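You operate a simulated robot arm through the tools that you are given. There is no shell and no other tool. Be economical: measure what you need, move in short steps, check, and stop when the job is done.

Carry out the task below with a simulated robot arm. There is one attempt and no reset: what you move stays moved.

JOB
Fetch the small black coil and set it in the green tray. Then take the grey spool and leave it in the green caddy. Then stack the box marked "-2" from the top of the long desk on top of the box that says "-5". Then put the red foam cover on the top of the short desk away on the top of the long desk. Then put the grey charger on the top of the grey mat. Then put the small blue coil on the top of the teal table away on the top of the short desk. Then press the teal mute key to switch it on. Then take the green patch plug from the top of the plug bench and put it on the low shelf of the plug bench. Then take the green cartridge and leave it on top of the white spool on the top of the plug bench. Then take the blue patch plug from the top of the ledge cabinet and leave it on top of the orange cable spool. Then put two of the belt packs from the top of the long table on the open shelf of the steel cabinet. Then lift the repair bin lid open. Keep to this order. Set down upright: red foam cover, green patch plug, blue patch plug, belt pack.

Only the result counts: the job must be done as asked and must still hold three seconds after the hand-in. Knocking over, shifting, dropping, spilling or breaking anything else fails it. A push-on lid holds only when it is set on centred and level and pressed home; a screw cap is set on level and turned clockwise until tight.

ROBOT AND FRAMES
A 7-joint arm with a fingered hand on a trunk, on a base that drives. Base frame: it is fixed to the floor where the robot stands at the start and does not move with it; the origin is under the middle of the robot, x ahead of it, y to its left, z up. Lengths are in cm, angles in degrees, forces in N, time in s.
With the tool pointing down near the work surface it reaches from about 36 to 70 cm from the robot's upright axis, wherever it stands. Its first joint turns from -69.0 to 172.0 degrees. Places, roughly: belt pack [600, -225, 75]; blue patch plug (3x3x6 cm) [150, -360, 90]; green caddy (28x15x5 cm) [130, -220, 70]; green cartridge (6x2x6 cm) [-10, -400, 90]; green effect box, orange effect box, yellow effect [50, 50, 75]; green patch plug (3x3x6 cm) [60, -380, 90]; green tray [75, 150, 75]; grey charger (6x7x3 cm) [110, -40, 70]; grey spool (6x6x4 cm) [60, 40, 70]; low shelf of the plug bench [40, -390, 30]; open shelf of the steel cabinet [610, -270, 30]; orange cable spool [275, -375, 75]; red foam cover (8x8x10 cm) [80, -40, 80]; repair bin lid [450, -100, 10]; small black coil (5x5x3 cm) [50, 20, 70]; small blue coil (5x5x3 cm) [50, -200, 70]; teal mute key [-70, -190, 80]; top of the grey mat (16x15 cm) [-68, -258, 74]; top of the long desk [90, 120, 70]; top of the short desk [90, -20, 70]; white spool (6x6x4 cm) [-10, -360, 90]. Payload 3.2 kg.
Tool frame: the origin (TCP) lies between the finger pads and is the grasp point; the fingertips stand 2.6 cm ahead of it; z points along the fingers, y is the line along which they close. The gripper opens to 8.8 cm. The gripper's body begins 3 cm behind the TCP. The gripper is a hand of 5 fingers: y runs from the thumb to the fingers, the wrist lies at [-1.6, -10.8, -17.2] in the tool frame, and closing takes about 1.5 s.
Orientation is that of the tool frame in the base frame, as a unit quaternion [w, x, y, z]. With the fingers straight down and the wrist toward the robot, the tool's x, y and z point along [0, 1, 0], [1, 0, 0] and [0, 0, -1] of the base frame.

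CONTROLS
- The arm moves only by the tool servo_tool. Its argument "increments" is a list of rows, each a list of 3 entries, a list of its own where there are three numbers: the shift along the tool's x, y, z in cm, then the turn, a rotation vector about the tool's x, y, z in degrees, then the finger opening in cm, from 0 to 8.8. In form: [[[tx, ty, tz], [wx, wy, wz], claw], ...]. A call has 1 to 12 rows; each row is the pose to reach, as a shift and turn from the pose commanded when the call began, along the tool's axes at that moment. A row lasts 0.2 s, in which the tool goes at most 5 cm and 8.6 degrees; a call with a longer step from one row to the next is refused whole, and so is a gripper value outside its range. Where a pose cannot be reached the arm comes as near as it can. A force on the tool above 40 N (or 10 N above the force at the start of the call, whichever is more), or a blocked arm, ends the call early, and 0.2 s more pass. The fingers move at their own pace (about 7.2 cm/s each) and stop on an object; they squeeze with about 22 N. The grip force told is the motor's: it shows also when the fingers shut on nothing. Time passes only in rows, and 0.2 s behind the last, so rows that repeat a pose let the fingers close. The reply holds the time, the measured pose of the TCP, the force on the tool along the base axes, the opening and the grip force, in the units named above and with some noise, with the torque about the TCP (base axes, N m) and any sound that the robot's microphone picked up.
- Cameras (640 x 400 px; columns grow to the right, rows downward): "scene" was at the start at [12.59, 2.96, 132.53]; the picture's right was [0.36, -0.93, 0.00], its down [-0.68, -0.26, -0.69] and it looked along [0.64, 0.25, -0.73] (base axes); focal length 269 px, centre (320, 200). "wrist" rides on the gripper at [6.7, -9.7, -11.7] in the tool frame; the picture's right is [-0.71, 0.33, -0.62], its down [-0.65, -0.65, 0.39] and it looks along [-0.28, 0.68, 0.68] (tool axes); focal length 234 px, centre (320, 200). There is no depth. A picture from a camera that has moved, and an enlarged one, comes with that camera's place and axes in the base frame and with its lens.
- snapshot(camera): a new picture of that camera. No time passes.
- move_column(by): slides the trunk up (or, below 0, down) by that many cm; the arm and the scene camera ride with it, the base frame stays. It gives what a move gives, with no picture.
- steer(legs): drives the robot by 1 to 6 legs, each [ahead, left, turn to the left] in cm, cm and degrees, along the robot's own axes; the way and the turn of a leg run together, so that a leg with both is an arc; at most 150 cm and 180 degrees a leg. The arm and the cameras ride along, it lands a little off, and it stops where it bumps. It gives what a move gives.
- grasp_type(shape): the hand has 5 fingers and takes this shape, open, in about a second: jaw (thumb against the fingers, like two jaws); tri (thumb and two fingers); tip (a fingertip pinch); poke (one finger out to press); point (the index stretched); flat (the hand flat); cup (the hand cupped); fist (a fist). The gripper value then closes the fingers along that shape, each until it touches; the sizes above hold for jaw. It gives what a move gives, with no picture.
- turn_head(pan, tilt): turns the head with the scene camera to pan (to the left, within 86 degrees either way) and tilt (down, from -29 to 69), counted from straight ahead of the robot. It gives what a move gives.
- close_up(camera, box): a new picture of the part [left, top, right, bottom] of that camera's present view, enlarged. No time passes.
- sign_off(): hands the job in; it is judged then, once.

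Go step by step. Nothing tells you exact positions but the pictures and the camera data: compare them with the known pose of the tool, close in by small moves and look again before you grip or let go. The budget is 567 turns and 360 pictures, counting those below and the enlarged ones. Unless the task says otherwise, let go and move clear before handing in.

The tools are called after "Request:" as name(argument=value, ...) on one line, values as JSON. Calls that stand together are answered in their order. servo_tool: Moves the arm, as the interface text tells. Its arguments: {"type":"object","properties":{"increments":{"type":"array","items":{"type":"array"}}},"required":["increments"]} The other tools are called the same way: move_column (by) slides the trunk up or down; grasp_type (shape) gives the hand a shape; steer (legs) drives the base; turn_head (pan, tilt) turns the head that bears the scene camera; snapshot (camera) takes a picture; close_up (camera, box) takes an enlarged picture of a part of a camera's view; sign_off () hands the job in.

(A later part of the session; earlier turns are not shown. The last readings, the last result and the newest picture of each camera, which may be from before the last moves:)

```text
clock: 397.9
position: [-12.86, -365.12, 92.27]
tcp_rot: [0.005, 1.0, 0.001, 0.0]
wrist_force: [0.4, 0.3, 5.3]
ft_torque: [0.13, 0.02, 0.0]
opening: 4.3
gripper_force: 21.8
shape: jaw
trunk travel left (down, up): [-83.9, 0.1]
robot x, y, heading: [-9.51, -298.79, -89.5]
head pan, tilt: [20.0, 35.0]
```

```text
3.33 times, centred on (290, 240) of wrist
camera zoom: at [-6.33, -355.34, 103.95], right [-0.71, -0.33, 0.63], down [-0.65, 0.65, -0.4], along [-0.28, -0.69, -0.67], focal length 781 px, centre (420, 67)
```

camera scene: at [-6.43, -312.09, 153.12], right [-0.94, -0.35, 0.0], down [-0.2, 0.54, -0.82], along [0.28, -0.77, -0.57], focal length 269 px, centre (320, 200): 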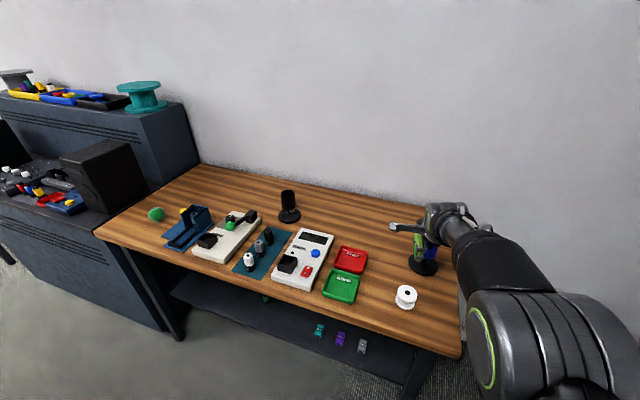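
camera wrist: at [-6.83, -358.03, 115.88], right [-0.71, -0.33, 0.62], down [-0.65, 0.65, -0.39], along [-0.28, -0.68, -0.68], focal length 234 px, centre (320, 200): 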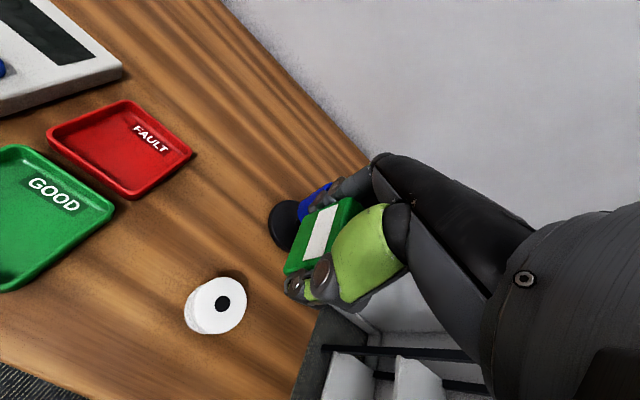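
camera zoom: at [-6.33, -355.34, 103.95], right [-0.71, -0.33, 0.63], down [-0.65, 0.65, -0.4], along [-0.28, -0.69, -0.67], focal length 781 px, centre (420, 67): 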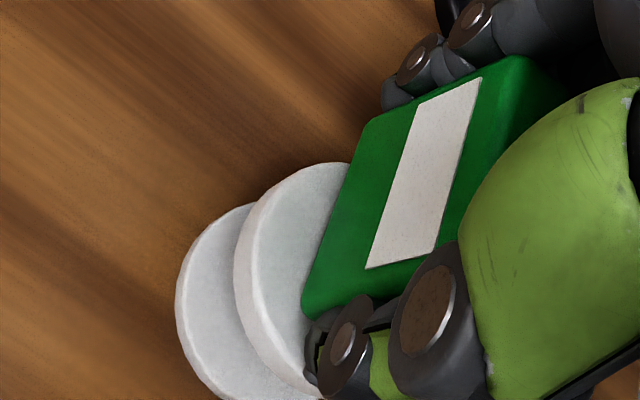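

Hole is now covered and contact is felt. Releasing gently.

Request:
servo_tool(increments=[[[0, 0, 0], [0, 0, 0], 4.8], [[0, 0, 0], [0, 0, 0], 5.3], [[0, 0, 0], [0, 0, 0], 6], [[0, 0, 0], [0, 0, 0], 7], [[0, 0, 0], [0, 0, 0], 8.4], [[0, 0, 0], [0, 0, 0], 8.4], [[0, 0, -3], [0, 0, 0], 8.4], [[0, 0, -7], [0, 0, 0], 8.4], [[0, 0, -10], [0, 0, 0], 8.4]])

Request:
close_up(camera="wrist", box=[160, 180, 360, 340])

Request:
close_up(camera="scene", box=[370, 240, 450, 320])

```text
clock: 399.9
position: [-12.9, -365.03, 102.26]
tcp_rot: [0.002, 1.0, 0.0, 0.0]
wrist_force: [-0.3, 0.5, -0.1]
ft_torque: [-0.01, -0.01, 0.01]
opening: 8.37
gripper_force: 0.1
shape: jaw
trunk travel left (down, up): [-83.9, 0.1]
robot x, y, heading: [-9.6, -298.91, -89.9]
head pan, tilt: [20.0, 35.0]
```

```text
2.50 times, centred on (260, 260) of wrist
camera zoom: at [-6.31, -355.29, 113.94], right [-0.71, -0.33, 0.62], down [-0.65, 0.65, -0.39], along [-0.28, -0.68, -0.68], focal length 585 px, centre (470, 50)
```

zoom: 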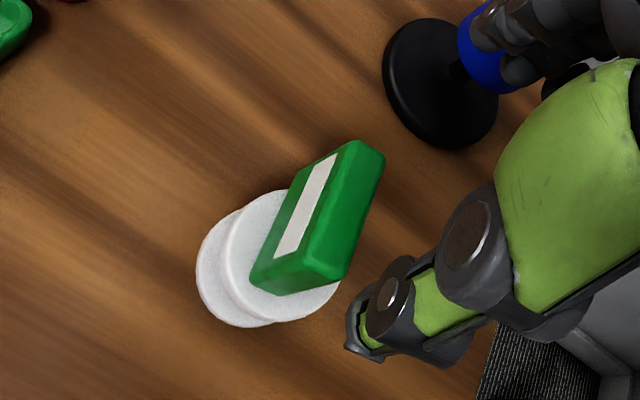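

```text
5.00 times, centred on (410, 280) of scene
camera zoom: at [-6.44, -311.96, 153.13], right [-0.94, -0.35, 0.0], down [-0.2, 0.54, -0.82], along [0.28, -0.77, -0.57], focal length 1344 px, centre (-130, -200)
```

zoom: 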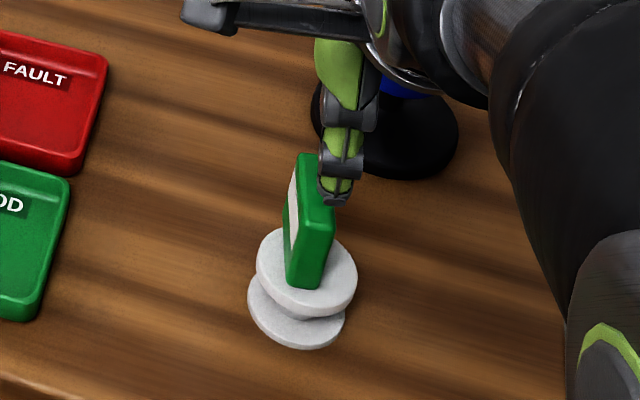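

Cartridge stands on the white spool. Next the blue patch plug on the ledge cabinet near (150,−360): backing off, driving east, looking.

Request:
steer(legs=[[-26, 0, 0], [0, 150, 0]])

Request:
turn_head(pan=5, tilt=35)

Request:
snapshot(camera="scene")

Request:
snapshot(camera="wrist")

```text
clock: 408.7
position: [133.72, -339.61, 102.35]
tcp_rot: [0.003, 1.0, -0.007, 0.001]
wrist_force: [-0.7, -0.2, 0.2]
ft_torque: [0.03, 0.01, 0.01]
opening: 8.39
gripper_force: 0.0
shape: jaw
trunk travel left (down, up): [-83.9, 0.1]
robot x, y, heading: [138.11, -273.69, -90.7]
head pan, tilt: [20.0, 35.0]
```

```text
clock: 409.5
position: [133.88, -339.63, 102.24]
tcp_rot: [0.003, 1.0, -0.007, 0.001]
wrist_force: [-0.1, -0.5, -0.1]
ft_torque: [0.0, 0.0, -0.01]
opening: 8.36
gripper_force: 0.1
shape: jaw
trunk travel left (down, up): [-83.9, 0.1]
robot x, y, heading: [137.74, -273.46, -90.5]
head pan, tilt: [5.0, 35.0]
```

```text
151 pictures are left
camera scene: at [138.89, -287.18, 153.13], right [-1.0, -0.08, 0.0], down [-0.04, 0.57, -0.82], along [0.06, -0.82, -0.57], focal length 269 px, centre (320, 200)
```

scene: 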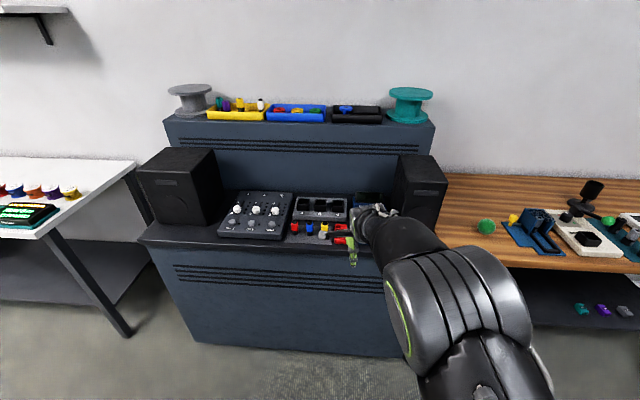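

```text
150 pictures are left
camera wrist: at [140.53, -330.04, 113.89], right [-0.71, -0.32, 0.62], down [-0.64, 0.66, -0.39], along [-0.29, -0.68, -0.68], focal length 234 px, centre (320, 200)
```

wrist: 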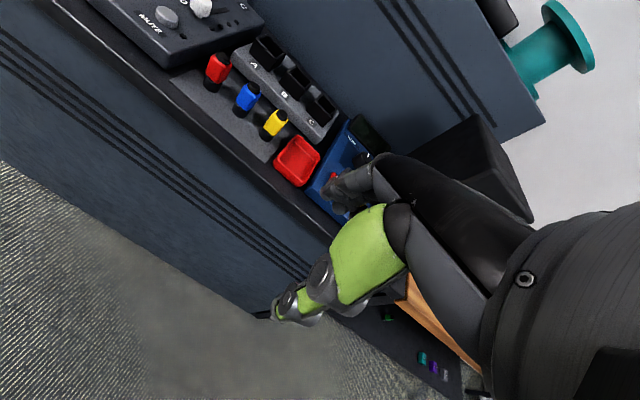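

Blue plug is at about (148.3,−361.7) between the red and yellow plugs, with a dock close behind. I'll try the narrower tri shape.

Request:
grasp_type(shape="tri")

Request:
close_up(camera="wrist", box=[200, 130, 440, 330])

Request:
close_up(camera="wrist", box=[180, 30, 360, 180])

```text
clock: 410.4
position: [133.86, -339.75, 102.33]
tcp_rot: [0.002, 1.0, -0.009, 0.001]
wrist_force: [0.1, 0.4, 0.8]
ft_torque: [-0.01, 0.03, 0.02]
opening: 8.8
gripper_force: 0.1
shape: tri
trunk travel left (down, up): [-83.9, 0.1]
robot x, y, heading: [137.85, -273.4, -90.6]
head pan, tilt: [5.0, 35.0]
```

```text
2.00 times, centred on (320, 230) of wrist
camera zoom: at [140.54, -330.04, 113.89], right [-0.71, -0.32, 0.62], down [-0.64, 0.66, -0.39], along [-0.29, -0.68, -0.68], focal length 468 px, centre (320, 140)
```

zoom: 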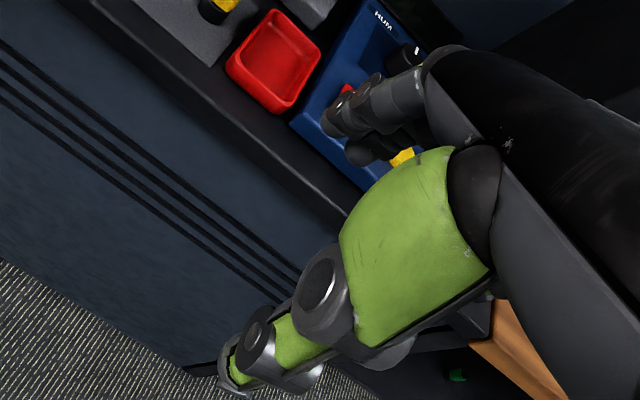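

```text
2.67 times, centred on (270, 105) of wrist
camera zoom: at [140.54, -330.04, 113.89], right [-0.71, -0.32, 0.62], down [-0.64, 0.66, -0.39], along [-0.29, -0.68, -0.68], focal length 624 px, centre (453, 453)
```

zoom: 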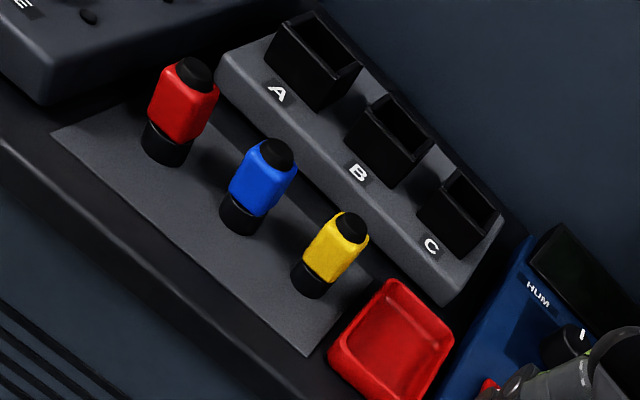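

Gaps are fine: plug at (148.4,−363.1), ledge ≈84, dock front at −371. Driving above it.

Request:
steer(legs=[[0, 14.5, 0.6], [20, 0, 0]])

Request:
snapshot(camera="wrist")

Request:
snapshot(camera="scene")

```text
clock: 412.9
position: [148.91, -359.59, 102.36]
tcp_rot: [0.003, 1.0, -0.004, 0.001]
wrist_force: [-0.5, -0.2, 0.2]
ft_torque: [-0.01, 0.02, 0.03]
opening: 8.77
gripper_force: 0.0
shape: tri
trunk travel left (down, up): [-83.9, 0.1]
robot x, y, heading: [152.65, -293.36, -90.1]
head pan, tilt: [5.0, 35.0]
```

```text
147 pictures are left
camera wrist: at [155.58, -349.97, 113.91], right [-0.71, -0.32, 0.62], down [-0.64, 0.66, -0.39], along [-0.28, -0.68, -0.67], focal length 234 px, centre (320, 200)
```

wrist: 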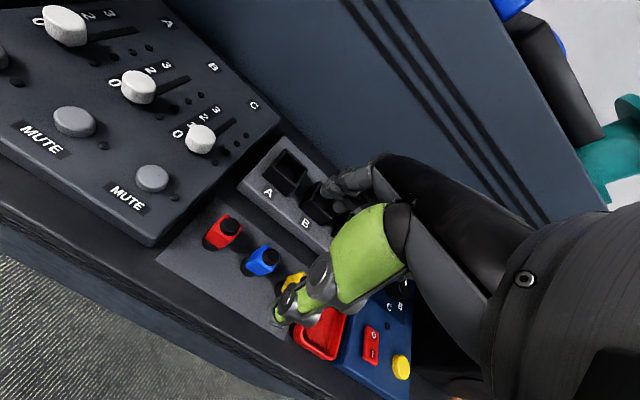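

```text
146 pictures are left
camera scene: at [153.49, -307.13, 153.13], right [-1.0, -0.09, 0.0], down [-0.05, 0.57, -0.82], along [0.07, -0.82, -0.57], focal length 269 px, centre (320, 200)
```

scene: 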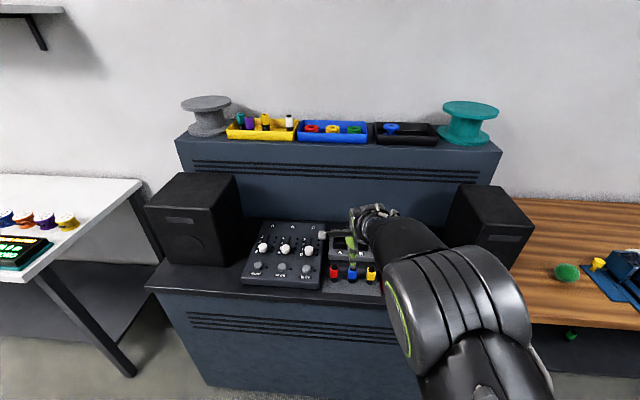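

Request:
servo_tool(increments=[[[-0.4, 1.5, 2], [0, 0, 0], 6.5], [[-0.9, 2.9, 4], [0, 0, 0], 6.5], [[-0.9, 2.9, 7], [0, 0, 0], 6.5], [[-0.9, 2.9, 7.5], [0, 0, 0], 6.5], [[-0.9, 2.9, 7.5], [0, 0, 0], 6.5]])

Request:
close_up(camera="wrist", box=[180, 140, 440, 340])

Request:
close_up(camera="scene", box=[300, 190, 440, 300])

```text
clock: 414.1
position: [148.05, -362.79, 94.75]
tcp_rot: [0.003, 1.0, -0.004, 0.001]
wrist_force: [0.0, 0.0, -0.8]
ft_torque: [-0.01, -0.05, -0.03]
opening: 6.55
gripper_force: 0.1
shape: tri
trunk travel left (down, up): [-83.9, 0.1]
robot x, y, heading: [152.63, -293.24, -89.9]
head pan, tilt: [5.0, 35.0]
```

```text
2.00 times, centred on (310, 240) of wrist
camera zoom: at [154.64, -352.97, 106.36], right [-0.71, -0.32, 0.62], down [-0.64, 0.66, -0.39], along [-0.28, -0.68, -0.67], focal length 468 px, centre (340, 120)
```

zoom: 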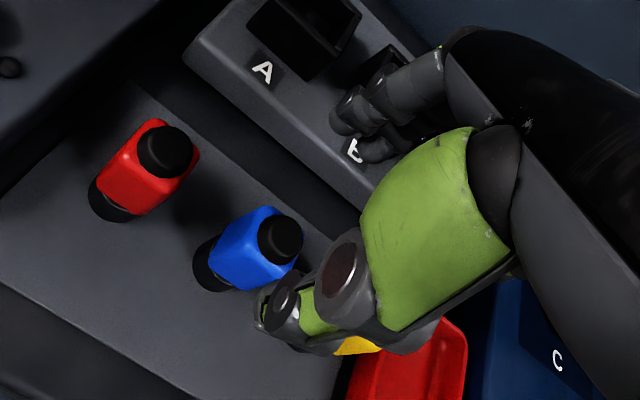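

```text
3.64 times, centred on (370, 245) of scene
camera zoom: at [153.47, -307.2, 153.12], right [-1.0, -0.09, 0.0], down [-0.05, 0.57, -0.82], along [0.07, -0.82, -0.57], focal length 977 px, centre (138, 36)
```

zoom: 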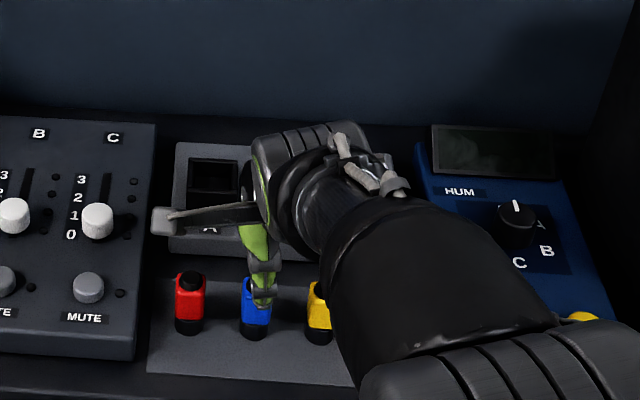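

Request:
servo_tool(increments=[[[0, -0.4, 2], [0, 0, 0], 6.5], [[0, -0.4, 4], [0, 0, 0], 6.5], [[0, -0.4, 5.8], [0, 0, 0], 6.5], [[0, -0.4, 5.8], [0, 0, 0], 6.5]])

Request:
close_up(camera="wrist", box=[180, 140, 440, 340])

Request:
close_up(camera="scene", box=[300, 190, 440, 300])

```text
clock: 415.1
position: [148.01, -362.24, 89.28]
tcp_rot: [0.006, 1.0, -0.003, 0.0]
wrist_force: [-0.1, -2.9, 13.9]
ft_torque: [-0.03, 0.63, 0.1]
opening: 6.51
gripper_force: 0.0
shape: tri
trunk travel left (down, up): [-83.9, 0.1]
robot x, y, heading: [152.43, -293.83, -90.1]
head pan, tilt: [5.0, 35.0]
```

```text
2.00 times, centred on (310, 240) of wrist
camera zoom: at [154.73, -352.5, 100.86], right [-0.71, -0.32, 0.63], down [-0.65, 0.65, -0.4], along [-0.28, -0.69, -0.67], focal length 468 px, centre (340, 120)
```

zoom: 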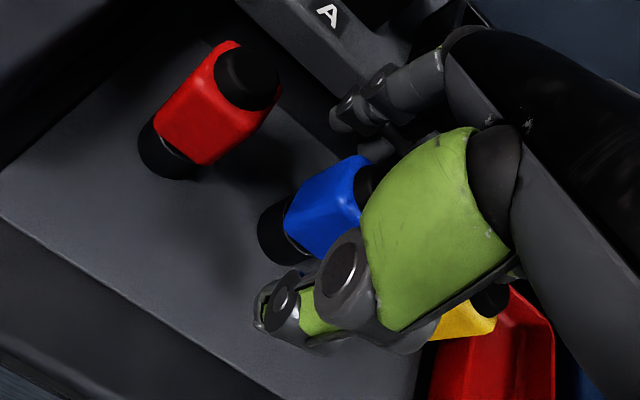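

```text
3.64 times, centred on (370, 245) of scene
camera zoom: at [153.52, -306.94, 153.17], right [-1.0, -0.09, 0.0], down [-0.05, 0.57, -0.82], along [0.07, -0.82, -0.57], focal length 977 px, centre (138, 36)
```

zoom: 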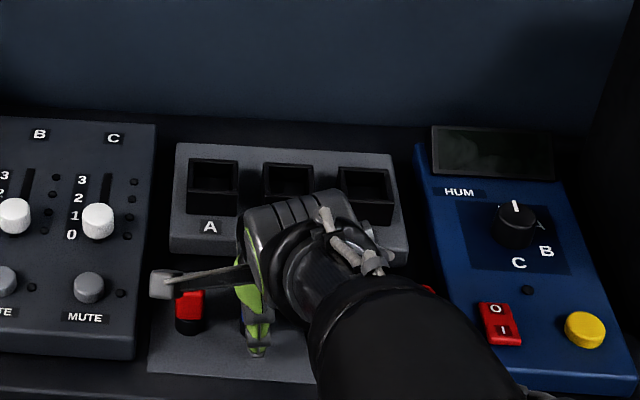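

Contact on the yellow plug side (torque indicates x −4.5 cm). Raising immediately to check.

Request:
servo_tool(increments=[[[0, 0, -2], [0, 0, 0], 6.5], [[0, 0, -6], [0, 0, 0], 6.5], [[0, 0, -6], [0, 0, 0], 6.5]])

Request:
snapshot(camera="wrist")

Request:
close_up(camera="scene", box=[300, 190, 440, 300])

```text
clock: 415.9
position: [147.97, -362.24, 94.76]
tcp_rot: [0.001, 1.0, -0.004, 0.001]
wrist_force: [0.1, 0.5, -0.4]
ft_torque: [0.0, 0.02, -0.01]
opening: 6.51
gripper_force: 0.1
shape: tri
trunk travel left (down, up): [-83.9, 0.1]
robot x, y, heading: [152.72, -293.83, -90.2]
head pan, tilt: [5.0, 35.0]
```

```text
141 pictures are left
camera wrist: at [154.68, -352.58, 106.5], right [-0.71, -0.33, 0.62], down [-0.64, 0.66, -0.39], along [-0.28, -0.68, -0.68], focal length 234 px, centre (320, 200)
```

wrist: 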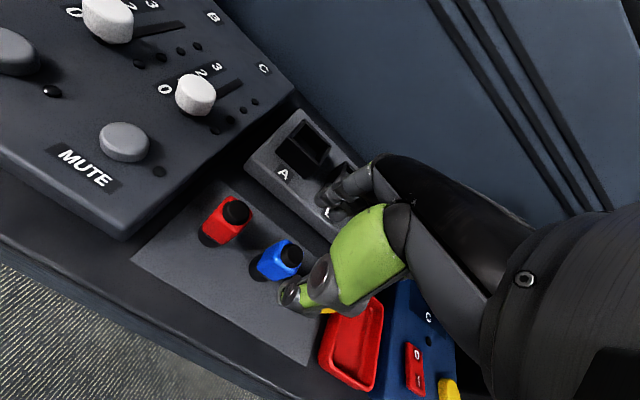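

```text
3.64 times, centred on (370, 245) of scene
camera zoom: at [153.45, -307.31, 153.11], right [-1.0, -0.09, 0.0], down [-0.05, 0.57, -0.82], along [0.07, -0.82, -0.57], focal length 977 px, centre (138, 36)
```

zoom: 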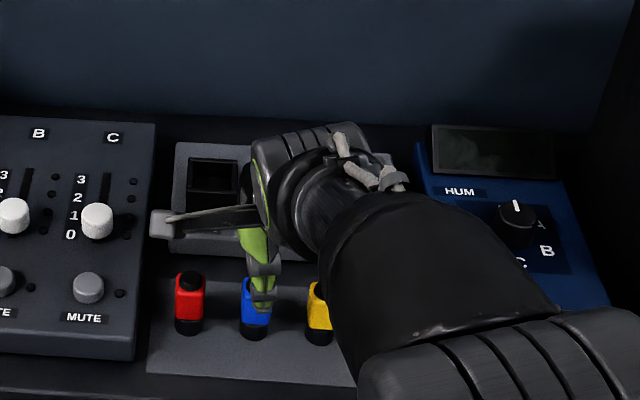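

The yellow plug is unmoved. I'll grip higher (TCP 90.1) with a slight +x offset so the hand clears it.

Request:
servo_tool(increments=[[[0.5, 0.1, 2], [0, 0, 0], 6.5], [[0.5, 0.1, 3.8], [0, 0, 0], 6.5], [[0.5, 0.1, 4.6], [0, 0, 0], 6.5], [[0.5, 0.1, 4.6], [0, 0, 0], 6.5]])

Request:
close_up(camera="wrist", box=[180, 140, 440, 340])

```text
clock: 416.9
position: [148.42, -362.43, 90.32]
tcp_rot: [0.003, 1.0, -0.004, 0.001]
wrist_force: [-0.3, -0.9, -0.2]
ft_torque: [0.02, 0.01, 0.0]
opening: 6.52
gripper_force: 0.1
shape: tri
trunk travel left (down, up): [-83.9, 0.1]
robot x, y, heading: [152.87, -293.75, -90.1]
head pan, tilt: [5.0, 35.0]
```

```text
2.00 times, centred on (310, 240) of wrist
camera zoom: at [155.14, -352.67, 101.96], right [-0.71, -0.32, 0.62], down [-0.64, 0.66, -0.39], along [-0.28, -0.68, -0.68], focal length 468 px, centre (340, 120)
```

zoom: 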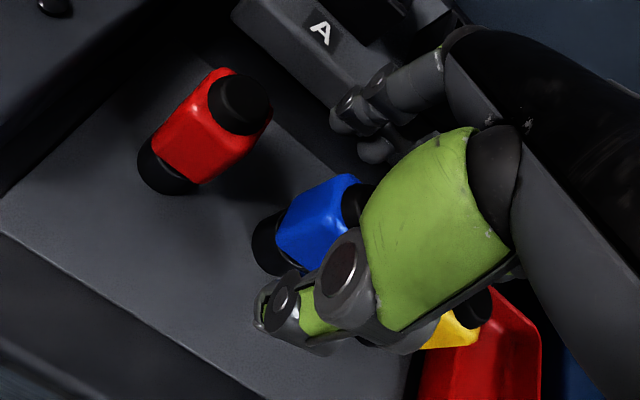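

No contact. Closing slowly on the plug.

Request:
servo_tool(increments=[[[0, 0, 0], [0, 0, 0], 5.5], [[0, 0, 0], [0, 0, 0], 4.6], [[0, 0, 0], [0, 0, 0], 3.8], [[0, 0, 0], [0, 0, 0], 3], [[0, 0, 0], [0, 0, 0], 2], [[0, 0, 0], [0, 0, 0], 1.4], [[0, 0, 0], [0, 0, 0], 1.4], [[0, 0, 0], [0, 0, 0], 1.4]])

Request:
close_up(camera="wrist", box=[180, 140, 440, 340])

```text
clock: 418.7
position: [148.44, -362.43, 90.34]
tcp_rot: [0.002, 1.0, -0.004, 0.002]
wrist_force: [-0.7, 1.0, 0.7]
ft_torque: [0.0, -0.01, 0.0]
opening: 1.74
gripper_force: 21.8
shape: tri
trunk travel left (down, up): [-83.9, 0.1]
robot x, y, heading: [152.57, -292.96, -90.0]
head pan, tilt: [5.0, 35.0]
```

```text
2.00 times, centred on (310, 240) of wrist
camera zoom: at [155.14, -352.68, 101.98], right [-0.71, -0.32, 0.62], down [-0.64, 0.66, -0.39], along [-0.28, -0.68, -0.68], focal length 468 px, centre (340, 120)
```

zoom: 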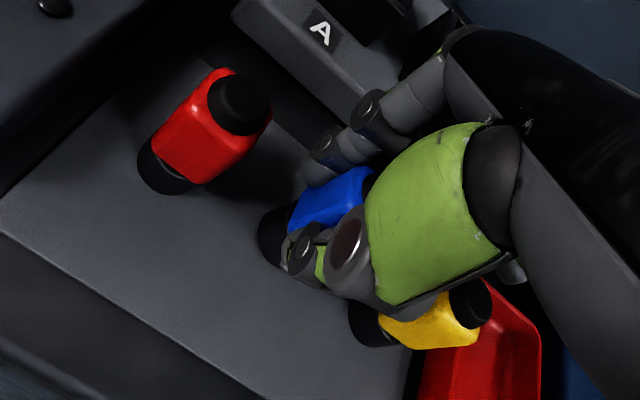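

Gripped, plug stayed upright. Lifting with the servo straight up.

Request:
servo_tool(increments=[[[0, 0, -2], [0, 0, 0], 1.4], [[0, 0, -5], [0, 0, 0], 1.4], [[0, 0, -9], [0, 0, 0], 1.4], [[0, 0, -13], [0, 0, 0], 1.4], [[0, 0, -13], [0, 0, 0], 1.4]])

Request:
snapshot(camera="wrist")

```text
clock: 419.9
position: [148.32, -362.48, 103.22]
tcp_rot: [0.002, 1.0, -0.003, 0.001]
wrist_force: [-0.5, 0.4, 0.3]
ft_torque: [0.01, -0.01, 0.0]
opening: 1.72
gripper_force: 21.7
shape: tri
trunk travel left (down, up): [-83.9, 0.1]
robot x, y, heading: [152.57, -293.17, -89.8]
head pan, tilt: [5.0, 35.0]
```

```text
137 pictures are left
camera wrist: at [155.06, -352.75, 114.87], right [-0.71, -0.33, 0.62], down [-0.64, 0.66, -0.39], along [-0.28, -0.68, -0.68], focal length 234 px, centre (320, 200)
```

wrist: 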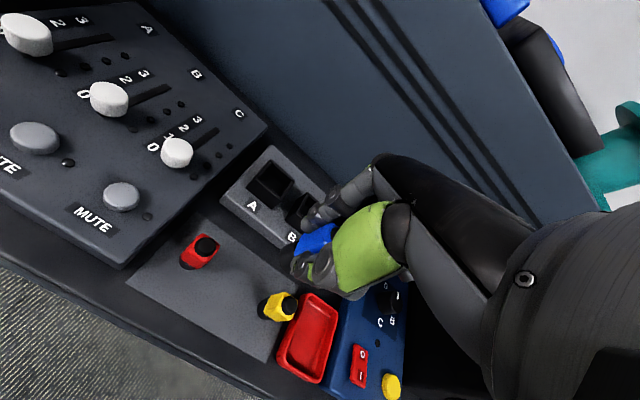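

Held. Backing off and driving east to the white table with the orange spool (~(275,−375)).

Request:
steer(legs=[[-24, 0, 0], [0, 118, 0]])

Request:
snapshot(camera="scene")

Request:
snapshot(camera="wrist")

```text
clock: 427.3
position: [265.36, -339.09, 103.17]
tcp_rot: [0.003, 1.0, -0.007, 0.001]
wrist_force: [0.1, 0.5, -0.4]
ft_torque: [0.01, 0.0, -0.01]
opening: 1.75
gripper_force: 22.0
shape: tri
trunk travel left (down, up): [-83.9, 0.1]
robot x, y, heading: [269.91, -270.47, -90.8]
head pan, tilt: [5.0, 35.0]
```

```text
136 pictures are left
camera scene: at [270.92, -283.87, 153.12], right [-1.0, -0.08, 0.0], down [-0.04, 0.57, -0.82], along [0.06, -0.82, -0.57], focal length 269 px, centre (320, 200)
```

scene: 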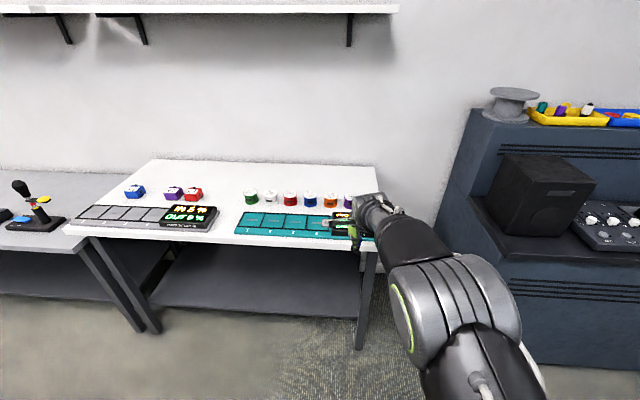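

```text
135 pictures are left
camera wrist: at [272.13, -329.38, 114.88], right [-0.71, -0.32, 0.62], down [-0.64, 0.66, -0.39], along [-0.29, -0.68, -0.68], focal length 234 px, centre (320, 200)
```

wrist: 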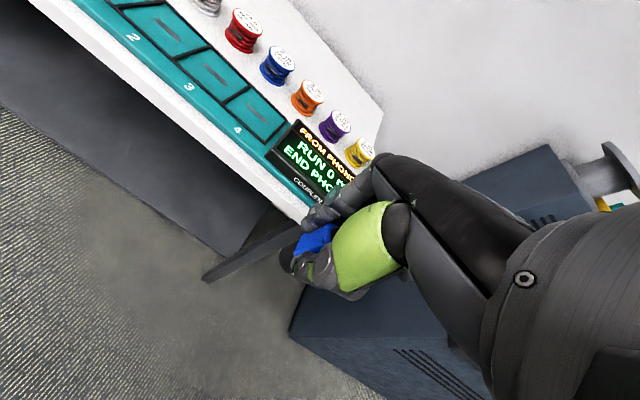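

The orange spool is near (274,−393). Driving above it and looking closely.

Request:
steer(legs=[[0, 8.5, 0.8], [46, 0, 0]])

Request:
snapshot(camera="wrist")

Request:
close_up(camera="scene", box=[220, 120, 420, 270])

```text
clock: 430.7
position: [275.13, -384.95, 103.2]
tcp_rot: [0.003, 1.0, 0.001, 0.001]
wrist_force: [0.0, -0.8, -0.8]
ft_torque: [0.0, 0.05, -0.01]
opening: 1.74
gripper_force: 22.0
shape: tri
trunk travel left (down, up): [-83.9, 0.1]
robot x, y, heading: [278.69, -315.71, -89.6]
head pan, tilt: [5.0, 35.0]
```

```text
134 pictures are left
camera wrist: at [281.71, -375.14, 114.9], right [-0.71, -0.33, 0.62], down [-0.65, 0.65, -0.39], along [-0.28, -0.68, -0.68], focal length 234 px, centre (320, 200)
```

wrist: 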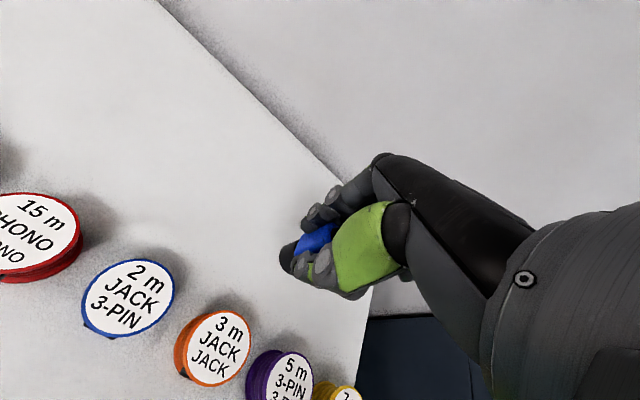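

```text
2.67 times, centred on (320, 195) of scene
camera zoom: at [279.77, -329.65, 153.13], right [-1.0, -0.09, 0.0], down [-0.05, 0.57, -0.82], along [0.08, -0.82, -0.57], focal length 717 px, centre (320, 213)
```

zoom: 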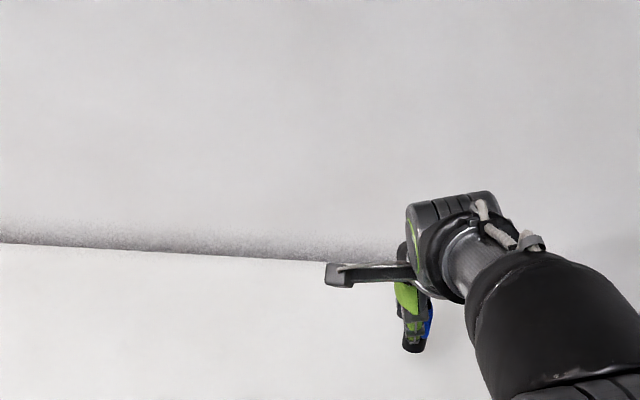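

Request:
turn_head(pan=5, tilt=52)

Request:
snapshot(camera="scene")

Request:
close_up(camera="wrist", box=[150, 280, 310, 400])

```text
clock: 431.5
position: [275.11, -385.04, 103.21]
tcp_rot: [0.001, 1.0, 0.001, 0.0]
wrist_force: [0.2, 0.1, -0.4]
ft_torque: [0.02, -0.02, 0.03]
opening: 1.7
gripper_force: 22.2
shape: tri
trunk travel left (down, up): [-83.9, 0.1]
robot x, y, heading: [278.8, -316.13, -89.6]
head pan, tilt: [5.0, 52.0]
```

```text
132 pictures are left
camera scene: at [279.64, -328.39, 150.69], right [-1.0, -0.09, 0.0], down [-0.07, 0.78, -0.62], along [0.06, -0.61, -0.79], focal length 269 px, centre (320, 200)
```

scene: 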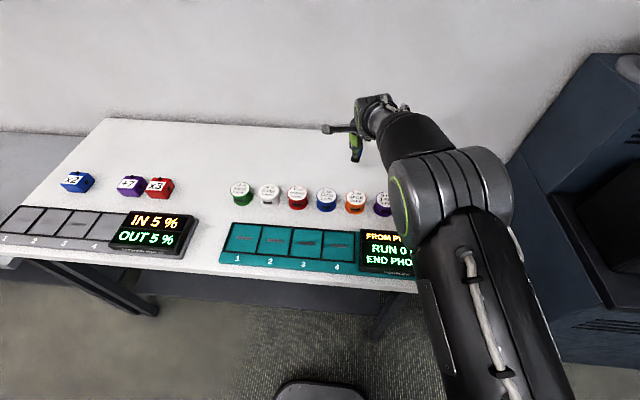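

```text
3.33 times, centred on (230, 340) of wrist
camera zoom: at [281.7, -375.17, 114.88], right [-0.71, -0.33, 0.62], down [-0.65, 0.65, -0.39], along [-0.28, -0.68, -0.68], focal length 781 px, centre (620, -267)
```

zoom: 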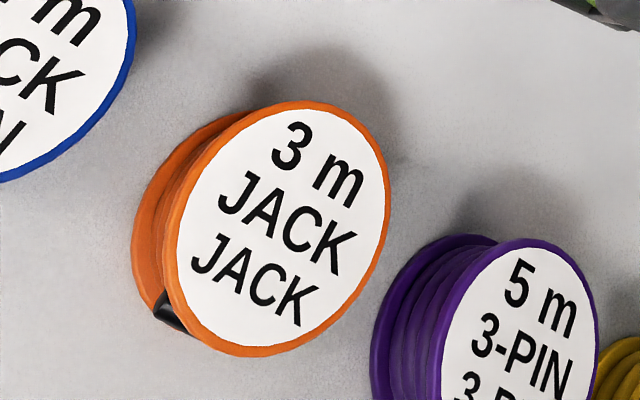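

Combining views, the orange spool's top is at about (274,−377.9, z≈90). I move back so the plug is above it.

Request:
steer(legs=[[-6.6, -0.8, 0]])

Request:
snapshot(camera="wrist")

Request:
close_up(camera="scene", box=[280, 120, 440, 240])

```text
clock: 432.5
position: [274.17, -378.54, 103.07]
tcp_rot: [0.002, 1.0, 0.001, 0.001]
wrist_force: [-1.2, -0.5, -0.1]
ft_torque: [0.0, -0.05, 0.0]
opening: 1.72
gripper_force: 22.1
shape: tri
trunk travel left (down, up): [-83.9, 0.1]
robot x, y, heading: [277.81, -309.42, -89.4]
head pan, tilt: [5.0, 52.0]
```

```text
130 pictures are left
camera wrist: at [280.86, -368.71, 114.82], right [-0.71, -0.33, 0.62], down [-0.65, 0.65, -0.39], along [-0.28, -0.68, -0.68], focal length 234 px, centre (320, 200)
```

wrist: 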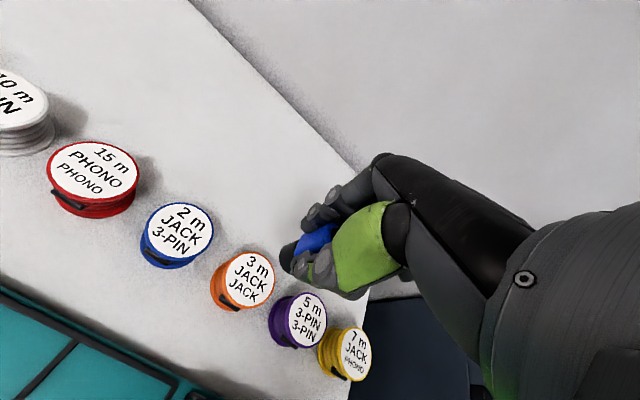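

```text
3.33 times, centred on (360, 180) of scene
camera zoom: at [278.8, -321.96, 150.67], right [-1.0, -0.09, 0.0], down [-0.07, 0.79, -0.61], along [0.06, -0.61, -0.79], focal length 896 px, centre (187, 267)
```

zoom: 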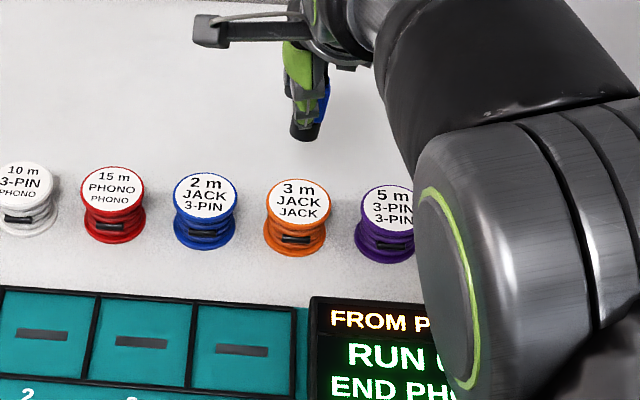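

Spool top: (273.85,−377.5,90.5), ~5.4 cm wide. Fine shift and lowering.

Request:
servo_tool(increments=[[[-0.3, -0.5, 2], [0, 0, 0], 1.4], [[-0.3, -0.5, 4], [0, 0, 0], 1.4], [[-0.3, -0.5, 5.2], [0, 0, 0], 1.4], [[-0.3, -0.5, 5.2], [0, 0, 0], 1.4]])

Request:
close_up(camera="wrist", box=[180, 180, 380, 340])

Request:
close_up(camera="scene", box=[300, 140, 420, 230])

```text
clock: 433.5
position: [273.94, -378.01, 97.93]
tcp_rot: [0.002, 1.0, 0.001, 0.001]
wrist_force: [0.5, -0.2, -0.3]
ft_torque: [-0.01, 0.01, 0.02]
opening: 1.72
gripper_force: 21.7
shape: tri
trunk travel left (down, up): [-83.9, 0.1]
robot x, y, heading: [278.01, -309.52, -89.7]
head pan, tilt: [5.0, 52.0]
```

```text
2.50 times, centred on (280, 260) of wrist
camera zoom: at [280.57, -368.21, 109.63], right [-0.71, -0.33, 0.62], down [-0.65, 0.65, -0.39], along [-0.28, -0.68, -0.68], focal length 585 px, centre (420, 50)
```

zoom: 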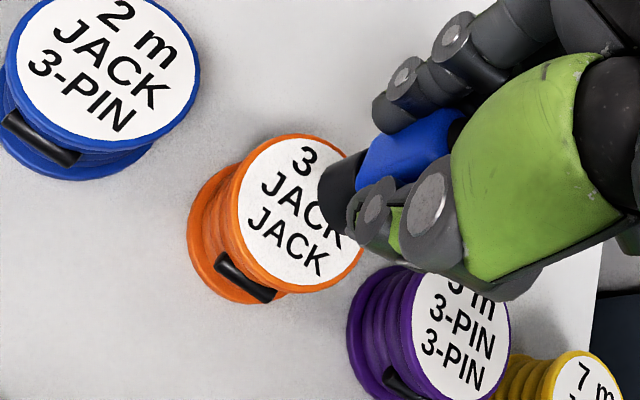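

```text
4.44 times, centred on (360, 185) of scene
camera zoom: at [278.8, -321.88, 150.68], right [-1.0, -0.09, 0.0], down [-0.07, 0.78, -0.62], along [0.06, -0.61, -0.79], focal length 1194 px, centre (142, 267)
```

zoom: 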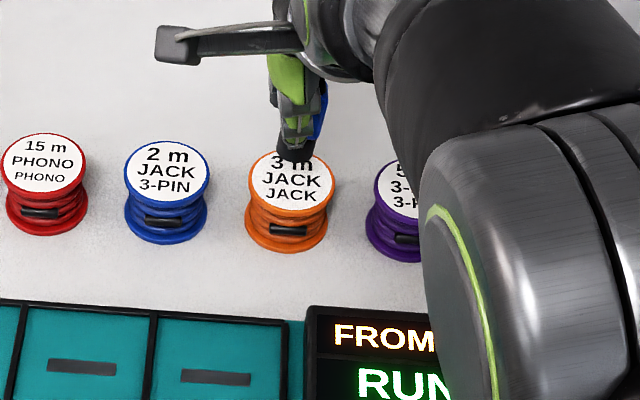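

Shift +0.45 cm in y, then lower to contact.

Request:
servo_tool(increments=[[[0, -0.45, 0], [0, 0, 0], 1.4], [[0, -0.45, 0.8], [0, 0, 0], 1.4], [[0, -0.45, 1.4], [0, 0, 0], 1.4], [[0, -0.45, 1.8], [0, 0, 0], 1.4], [[0, -0.45, 1.8], [0, 0, 0], 1.4]])

Request:
close_up(camera="wrist", box=[200, 180, 360, 310])

Request:
close_up(camera="scene", box=[320, 150, 400, 220])

```text
clock: 434.7
position: [274.04, -377.49, 96.17]
tcp_rot: [0.002, 1.0, 0.001, 0.001]
wrist_force: [-0.6, -0.7, -0.5]
ft_torque: [0.01, -0.02, 0.0]
opening: 1.75
gripper_force: 21.8
shape: tri
trunk travel left (down, up): [-83.9, 0.1]
robot x, y, heading: [277.83, -309.5, -89.8]
head pan, tilt: [5.0, 52.0]
```

```text
3.08 times, centred on (280, 245) of wrist
camera zoom: at [280.59, -367.72, 107.83], right [-0.71, -0.33, 0.62], down [-0.65, 0.65, -0.39], along [-0.28, -0.68, -0.68], focal length 720 px, centre (443, 62)
```

zoom: 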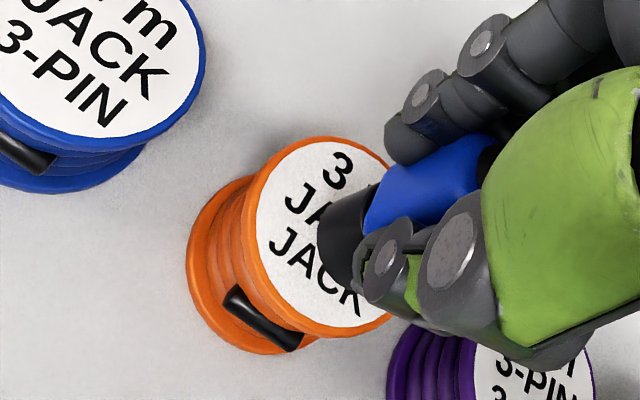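

```text
5.71 times, centred on (360, 185) of scene
camera zoom: at [278.8, -321.86, 150.69], right [-1.0, -0.09, 0.0], down [-0.07, 0.78, -0.62], along [0.06, -0.61, -0.79], focal length 1536 px, centre (91, 286)
```

zoom: 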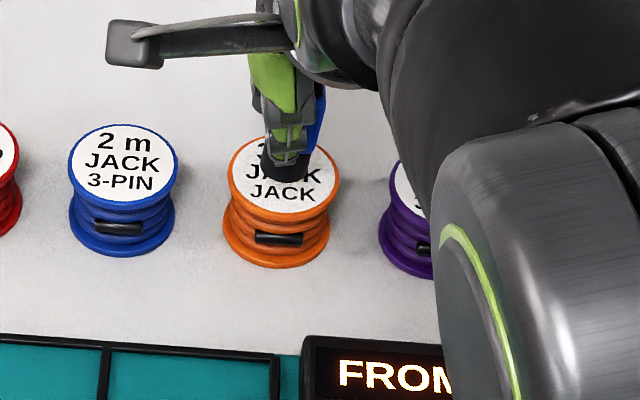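

Request:
servo_tool(increments=[[[0, 0, 0.4], [0, 0, 0], 1.4], [[0, 0, 0.8], [0, 0, 0], 1.4], [[0, 0, 1.1], [0, 0, 0], 1.4], [[0, 0, 1.1], [0, 0, 0], 1.4]])

```text
clock: 435.7
position: [273.92, -377.49, 95.04]
tcp_rot: [0.001, 1.0, 0.001, 0.0]
wrist_force: [-0.1, 0.2, -1.0]
ft_torque: [-0.01, 0.03, 0.0]
opening: 1.74
gripper_force: 21.7
shape: tri
trunk travel left (down, up): [-83.9, 0.1]
robot x, y, heading: [278.1, -309.37, -89.9]
head pan, tilt: [5.0, 52.0]
```

Request:
servo_tool(increments=[[[0, 0, 0.3], [0, 0, 0], 1.4], [[0, 0, 0.6], [0, 0, 0], 1.4], [[0, 0, 0.6], [0, 0, 0], 1.4]])

Request:
close_up(camera="wrist", box=[200, 180, 360, 310])

```text
clock: 436.5
position: [274.04, -377.51, 94.6]
tcp_rot: [0.003, 1.0, 0.001, 0.001]
wrist_force: [-0.3, 0.8, 1.1]
ft_torque: [0.0, -0.02, 0.0]
opening: 1.74
gripper_force: 22.2
shape: tri
trunk travel left (down, up): [-83.9, 0.1]
robot x, y, heading: [277.95, -309.14, -89.7]
head pan, tilt: [5.0, 52.0]
```

```text
3.08 times, centred on (280, 245) of wrist
camera zoom: at [280.6, -367.7, 106.21], right [-0.71, -0.33, 0.62], down [-0.65, 0.65, -0.39], along [-0.28, -0.68, -0.67], focal length 720 px, centre (443, 62)
```

zoom: 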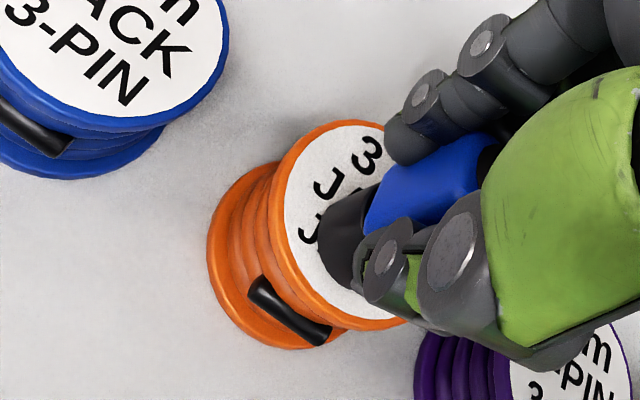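

Request:
servo_tool(increments=[[[0, 0, 0.2], [0, 0, 0], 1.4], [[0, 0, 0.35], [0, 0, 0], 1.4], [[0, 0, 0.35], [0, 0, 0], 1.4]])

Request:
close_up(camera="scene", box=[320, 150, 400, 220])

```text
clock: 437.3
position: [274.21, -377.37, 94.42]
tcp_rot: [0.004, 1.0, 0.002, 0.001]
wrist_force: [2.5, 0.0, 10.1]
ft_torque: [-0.08, 0.0, 0.03]
opening: 1.75
gripper_force: 22.5
shape: tri
trunk travel left (down, up): [-83.9, 0.1]
robot x, y, heading: [277.94, -309.31, -89.9]
head pan, tilt: [5.0, 52.0]
```

```text
5.71 times, centred on (360, 185) of scene
camera zoom: at [278.9, -321.55, 150.72], right [-1.0, -0.09, 0.0], down [-0.07, 0.78, -0.62], along [0.06, -0.61, -0.79], focal length 1536 px, centre (91, 286)
```

zoom: 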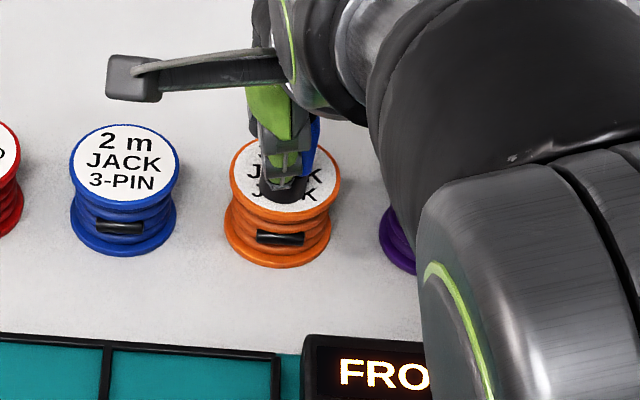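

Contact. Releasing gently and rising.

Request:
servo_tool(increments=[[[0, 0, -0.1], [0, 0, 0], 2.2], [[0, 0, -0.1], [0, 0, 0], 2.8], [[0, 0, -0.1], [0, 0, 0], 3.4], [[0, 0, -0.1], [0, 0, 0], 4.4], [[0, 0, -0.1], [0, 0, 0], 5.5], [[0, 0, -0.1], [0, 0, 0], 6.5], [[0, 0, -0.1], [0, 0, 0], 6.5], [[0, 0, -3], [0, 0, 0], 6.5], [[0, 0, -6], [0, 0, 0], 6.5], [[0, 0, -9], [0, 0, 0], 6.5]])

Request:
close_up(camera="wrist", box=[180, 200, 360, 340])

Request:
close_up(camera="scene", box=[320, 150, 400, 220])

```text
clock: 439.5
position: [274.0, -377.27, 103.16]
tcp_rot: [0.002, 1.0, 0.001, 0.001]
wrist_force: [0.3, 0.2, 0.2]
ft_torque: [0.03, -0.02, 0.0]
opening: 6.45
gripper_force: 0.0
shape: tri
trunk travel left (down, up): [-83.9, 0.1]
robot x, y, heading: [277.75, -309.42, -89.6]
head pan, tilt: [5.0, 52.0]
```

```text
2.86 times, centred on (270, 270) of wrist
camera zoom: at [280.55, -367.54, 114.9], right [-0.71, -0.33, 0.62], down [-0.65, 0.65, -0.39], along [-0.28, -0.68, -0.68], focal length 669 px, centre (463, 0)
```

zoom: 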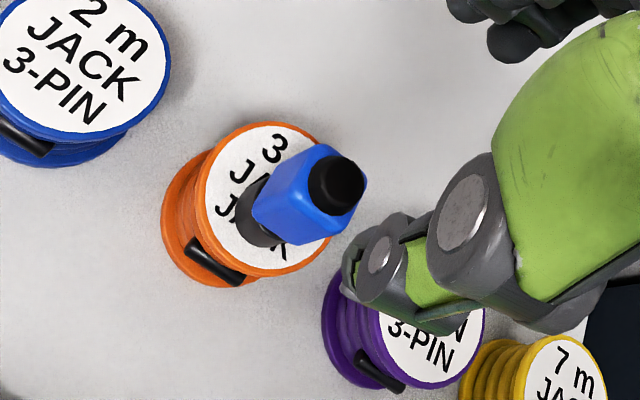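

```text
5.71 times, centred on (360, 185) of scene
camera zoom: at [278.81, -321.74, 150.69], right [-1.0, -0.09, 0.0], down [-0.07, 0.78, -0.62], along [0.06, -0.61, -0.79], focal length 1536 px, centre (91, 286)
```

zoom: 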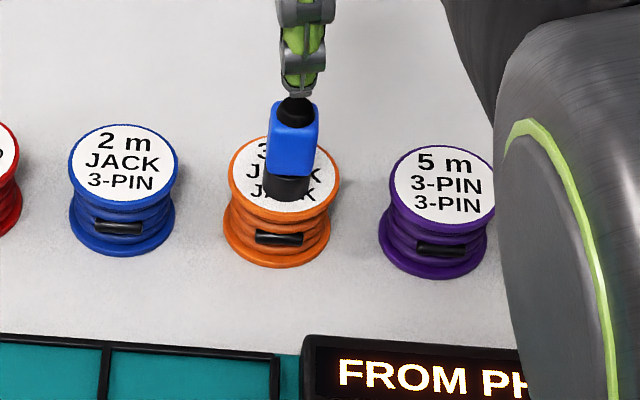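

The blue plug stands on the orange spool. Next the belt packs near (600,−225): back off, turn east, survey.

Request:
steer(legs=[[-60, 0, 0], [0, 0, 89.6]])

Request:
turn_head(pan=0, tilt=15)

Request:
snapshot(camera="scene")

```text
clock: 446.7
position: [345.51, -254.07, 103.24]
tcp_rot: [0.001, 0.711, 0.703, 0.003]
wrist_force: [0.2, -0.2, -0.6]
ft_torque: [-0.01, 0.0, 0.05]
opening: 6.44
gripper_force: 0.2
shape: tri
trunk travel left (down, up): [-83.9, 0.1]
robot x, y, heading: [277.82, -249.08, -0.1]
head pan, tilt: [5.0, 52.0]
```

```text
clock: 447.7
position: [345.58, -254.19, 103.17]
tcp_rot: [0.001, 0.711, 0.703, 0.002]
wrist_force: [0.0, -0.3, -0.1]
ft_torque: [0.01, -0.04, 0.03]
opening: 6.45
gripper_force: 0.0
shape: tri
trunk travel left (down, up): [-83.9, 0.1]
robot x, y, heading: [277.89, -249.31, -0.5]
head pan, tilt: [0.0, 15.0]
```

```text
120 pictures are left
camera scene: at [292.1, -249.33, 156.32], right [-0.01, -1.0, 0.0], down [-0.26, 0.0, -0.97], along [0.97, -0.01, -0.26], focal length 269 px, centre (320, 200)
```

scene: 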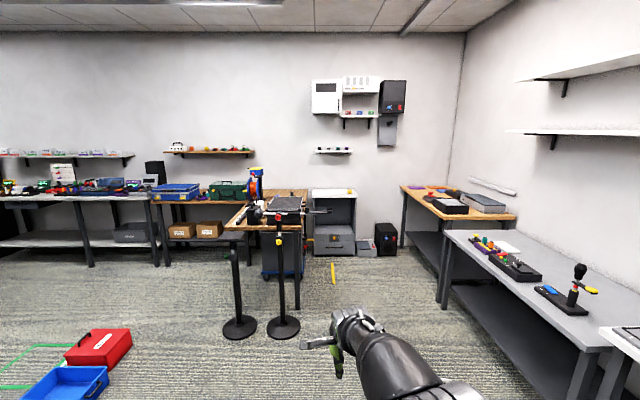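

I see the steel cabinet and wooden table ahead, two stanchions near (479,−186) and (479,−221), and the red bin near (450,−98). I pass south of the stanchions.

Request:
steer(legs=[[30, -38, 0.5], [120, 0, 0]])

Request:
turn_head(pan=8, tilt=22)

Request:
snapshot(camera="scene")

```text
clock: 456.3
position: [495.48, -293.63, 103.23]
tcp_rot: [0.001, 0.713, 0.701, 0.001]
wrist_force: [-0.3, 0.1, 0.2]
ft_torque: [0.01, 0.01, -0.03]
opening: 6.48
gripper_force: 0.1
shape: tri
trunk travel left (down, up): [-83.9, 0.1]
robot x, y, heading: [427.83, -288.07, -0.5]
head pan, tilt: [0.0, 15.0]
```

```text
clock: 457.0
position: [495.55, -293.65, 103.08]
tcp_rot: [0.001, 0.713, 0.701, 0.003]
wrist_force: [-0.1, -0.2, 0.5]
ft_torque: [0.02, 0.01, 0.0]
opening: 6.45
gripper_force: 0.1
shape: tri
trunk travel left (down, up): [-83.9, 0.1]
robot x, y, heading: [427.64, -288.38, -0.8]
head pan, tilt: [8.0, 22.0]
```

```text
119 pictures are left
camera scene: at [441.96, -287.11, 155.19], right [0.13, -0.99, 0.0], down [-0.37, -0.05, -0.93], along [0.92, 0.12, -0.37], focal length 269 px, centre (320, 200)
```

scene: 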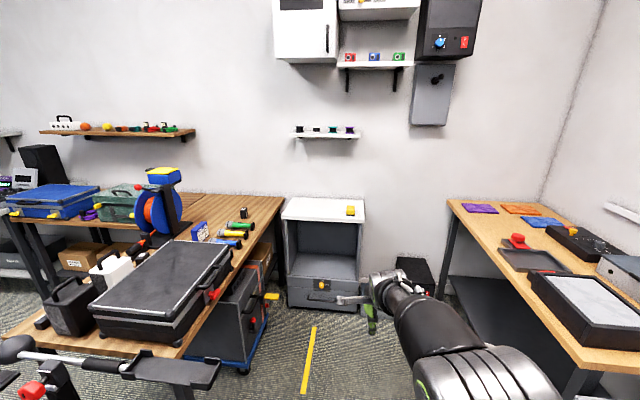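

Request:
close_up(camera="scene", box=[170, 180, 330, 300])

Request:
close_up(camera="scene", box=[270, 190, 390, 320])

```text
3.33 times, centred on (250, 240) of scene
camera zoom: at [441.96, -287.11, 155.19], right [0.13, -0.99, 0.0], down [-0.37, -0.05, -0.93], along [0.92, 0.12, -0.37], focal length 896 px, centre (553, 67)
```

zoom: 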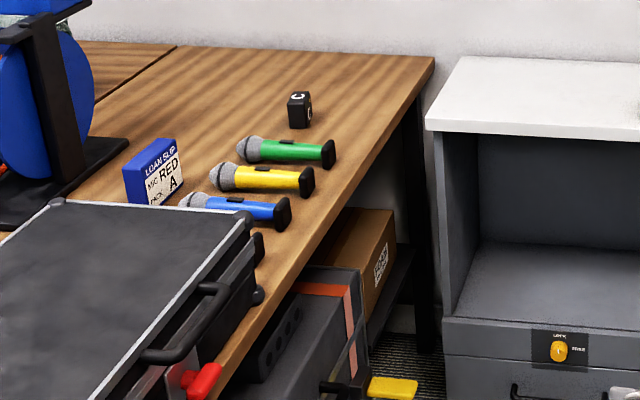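

```text
3.08 times, centred on (330, 255) of scene
camera zoom: at [441.96, -287.11, 155.19], right [0.13, -0.99, 0.0], down [-0.37, -0.05, -0.93], along [0.92, 0.12, -0.37], focal length 827 px, centre (289, 31)
```

zoom: 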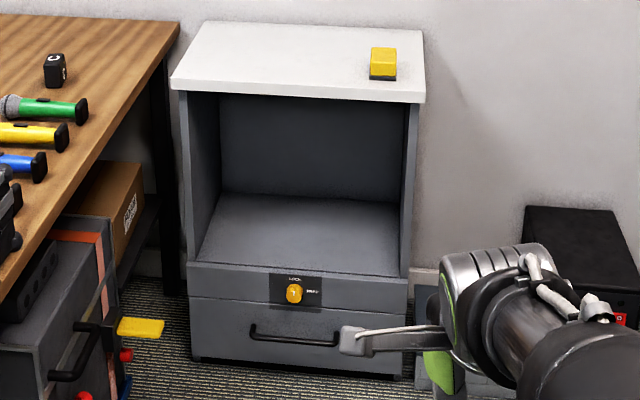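

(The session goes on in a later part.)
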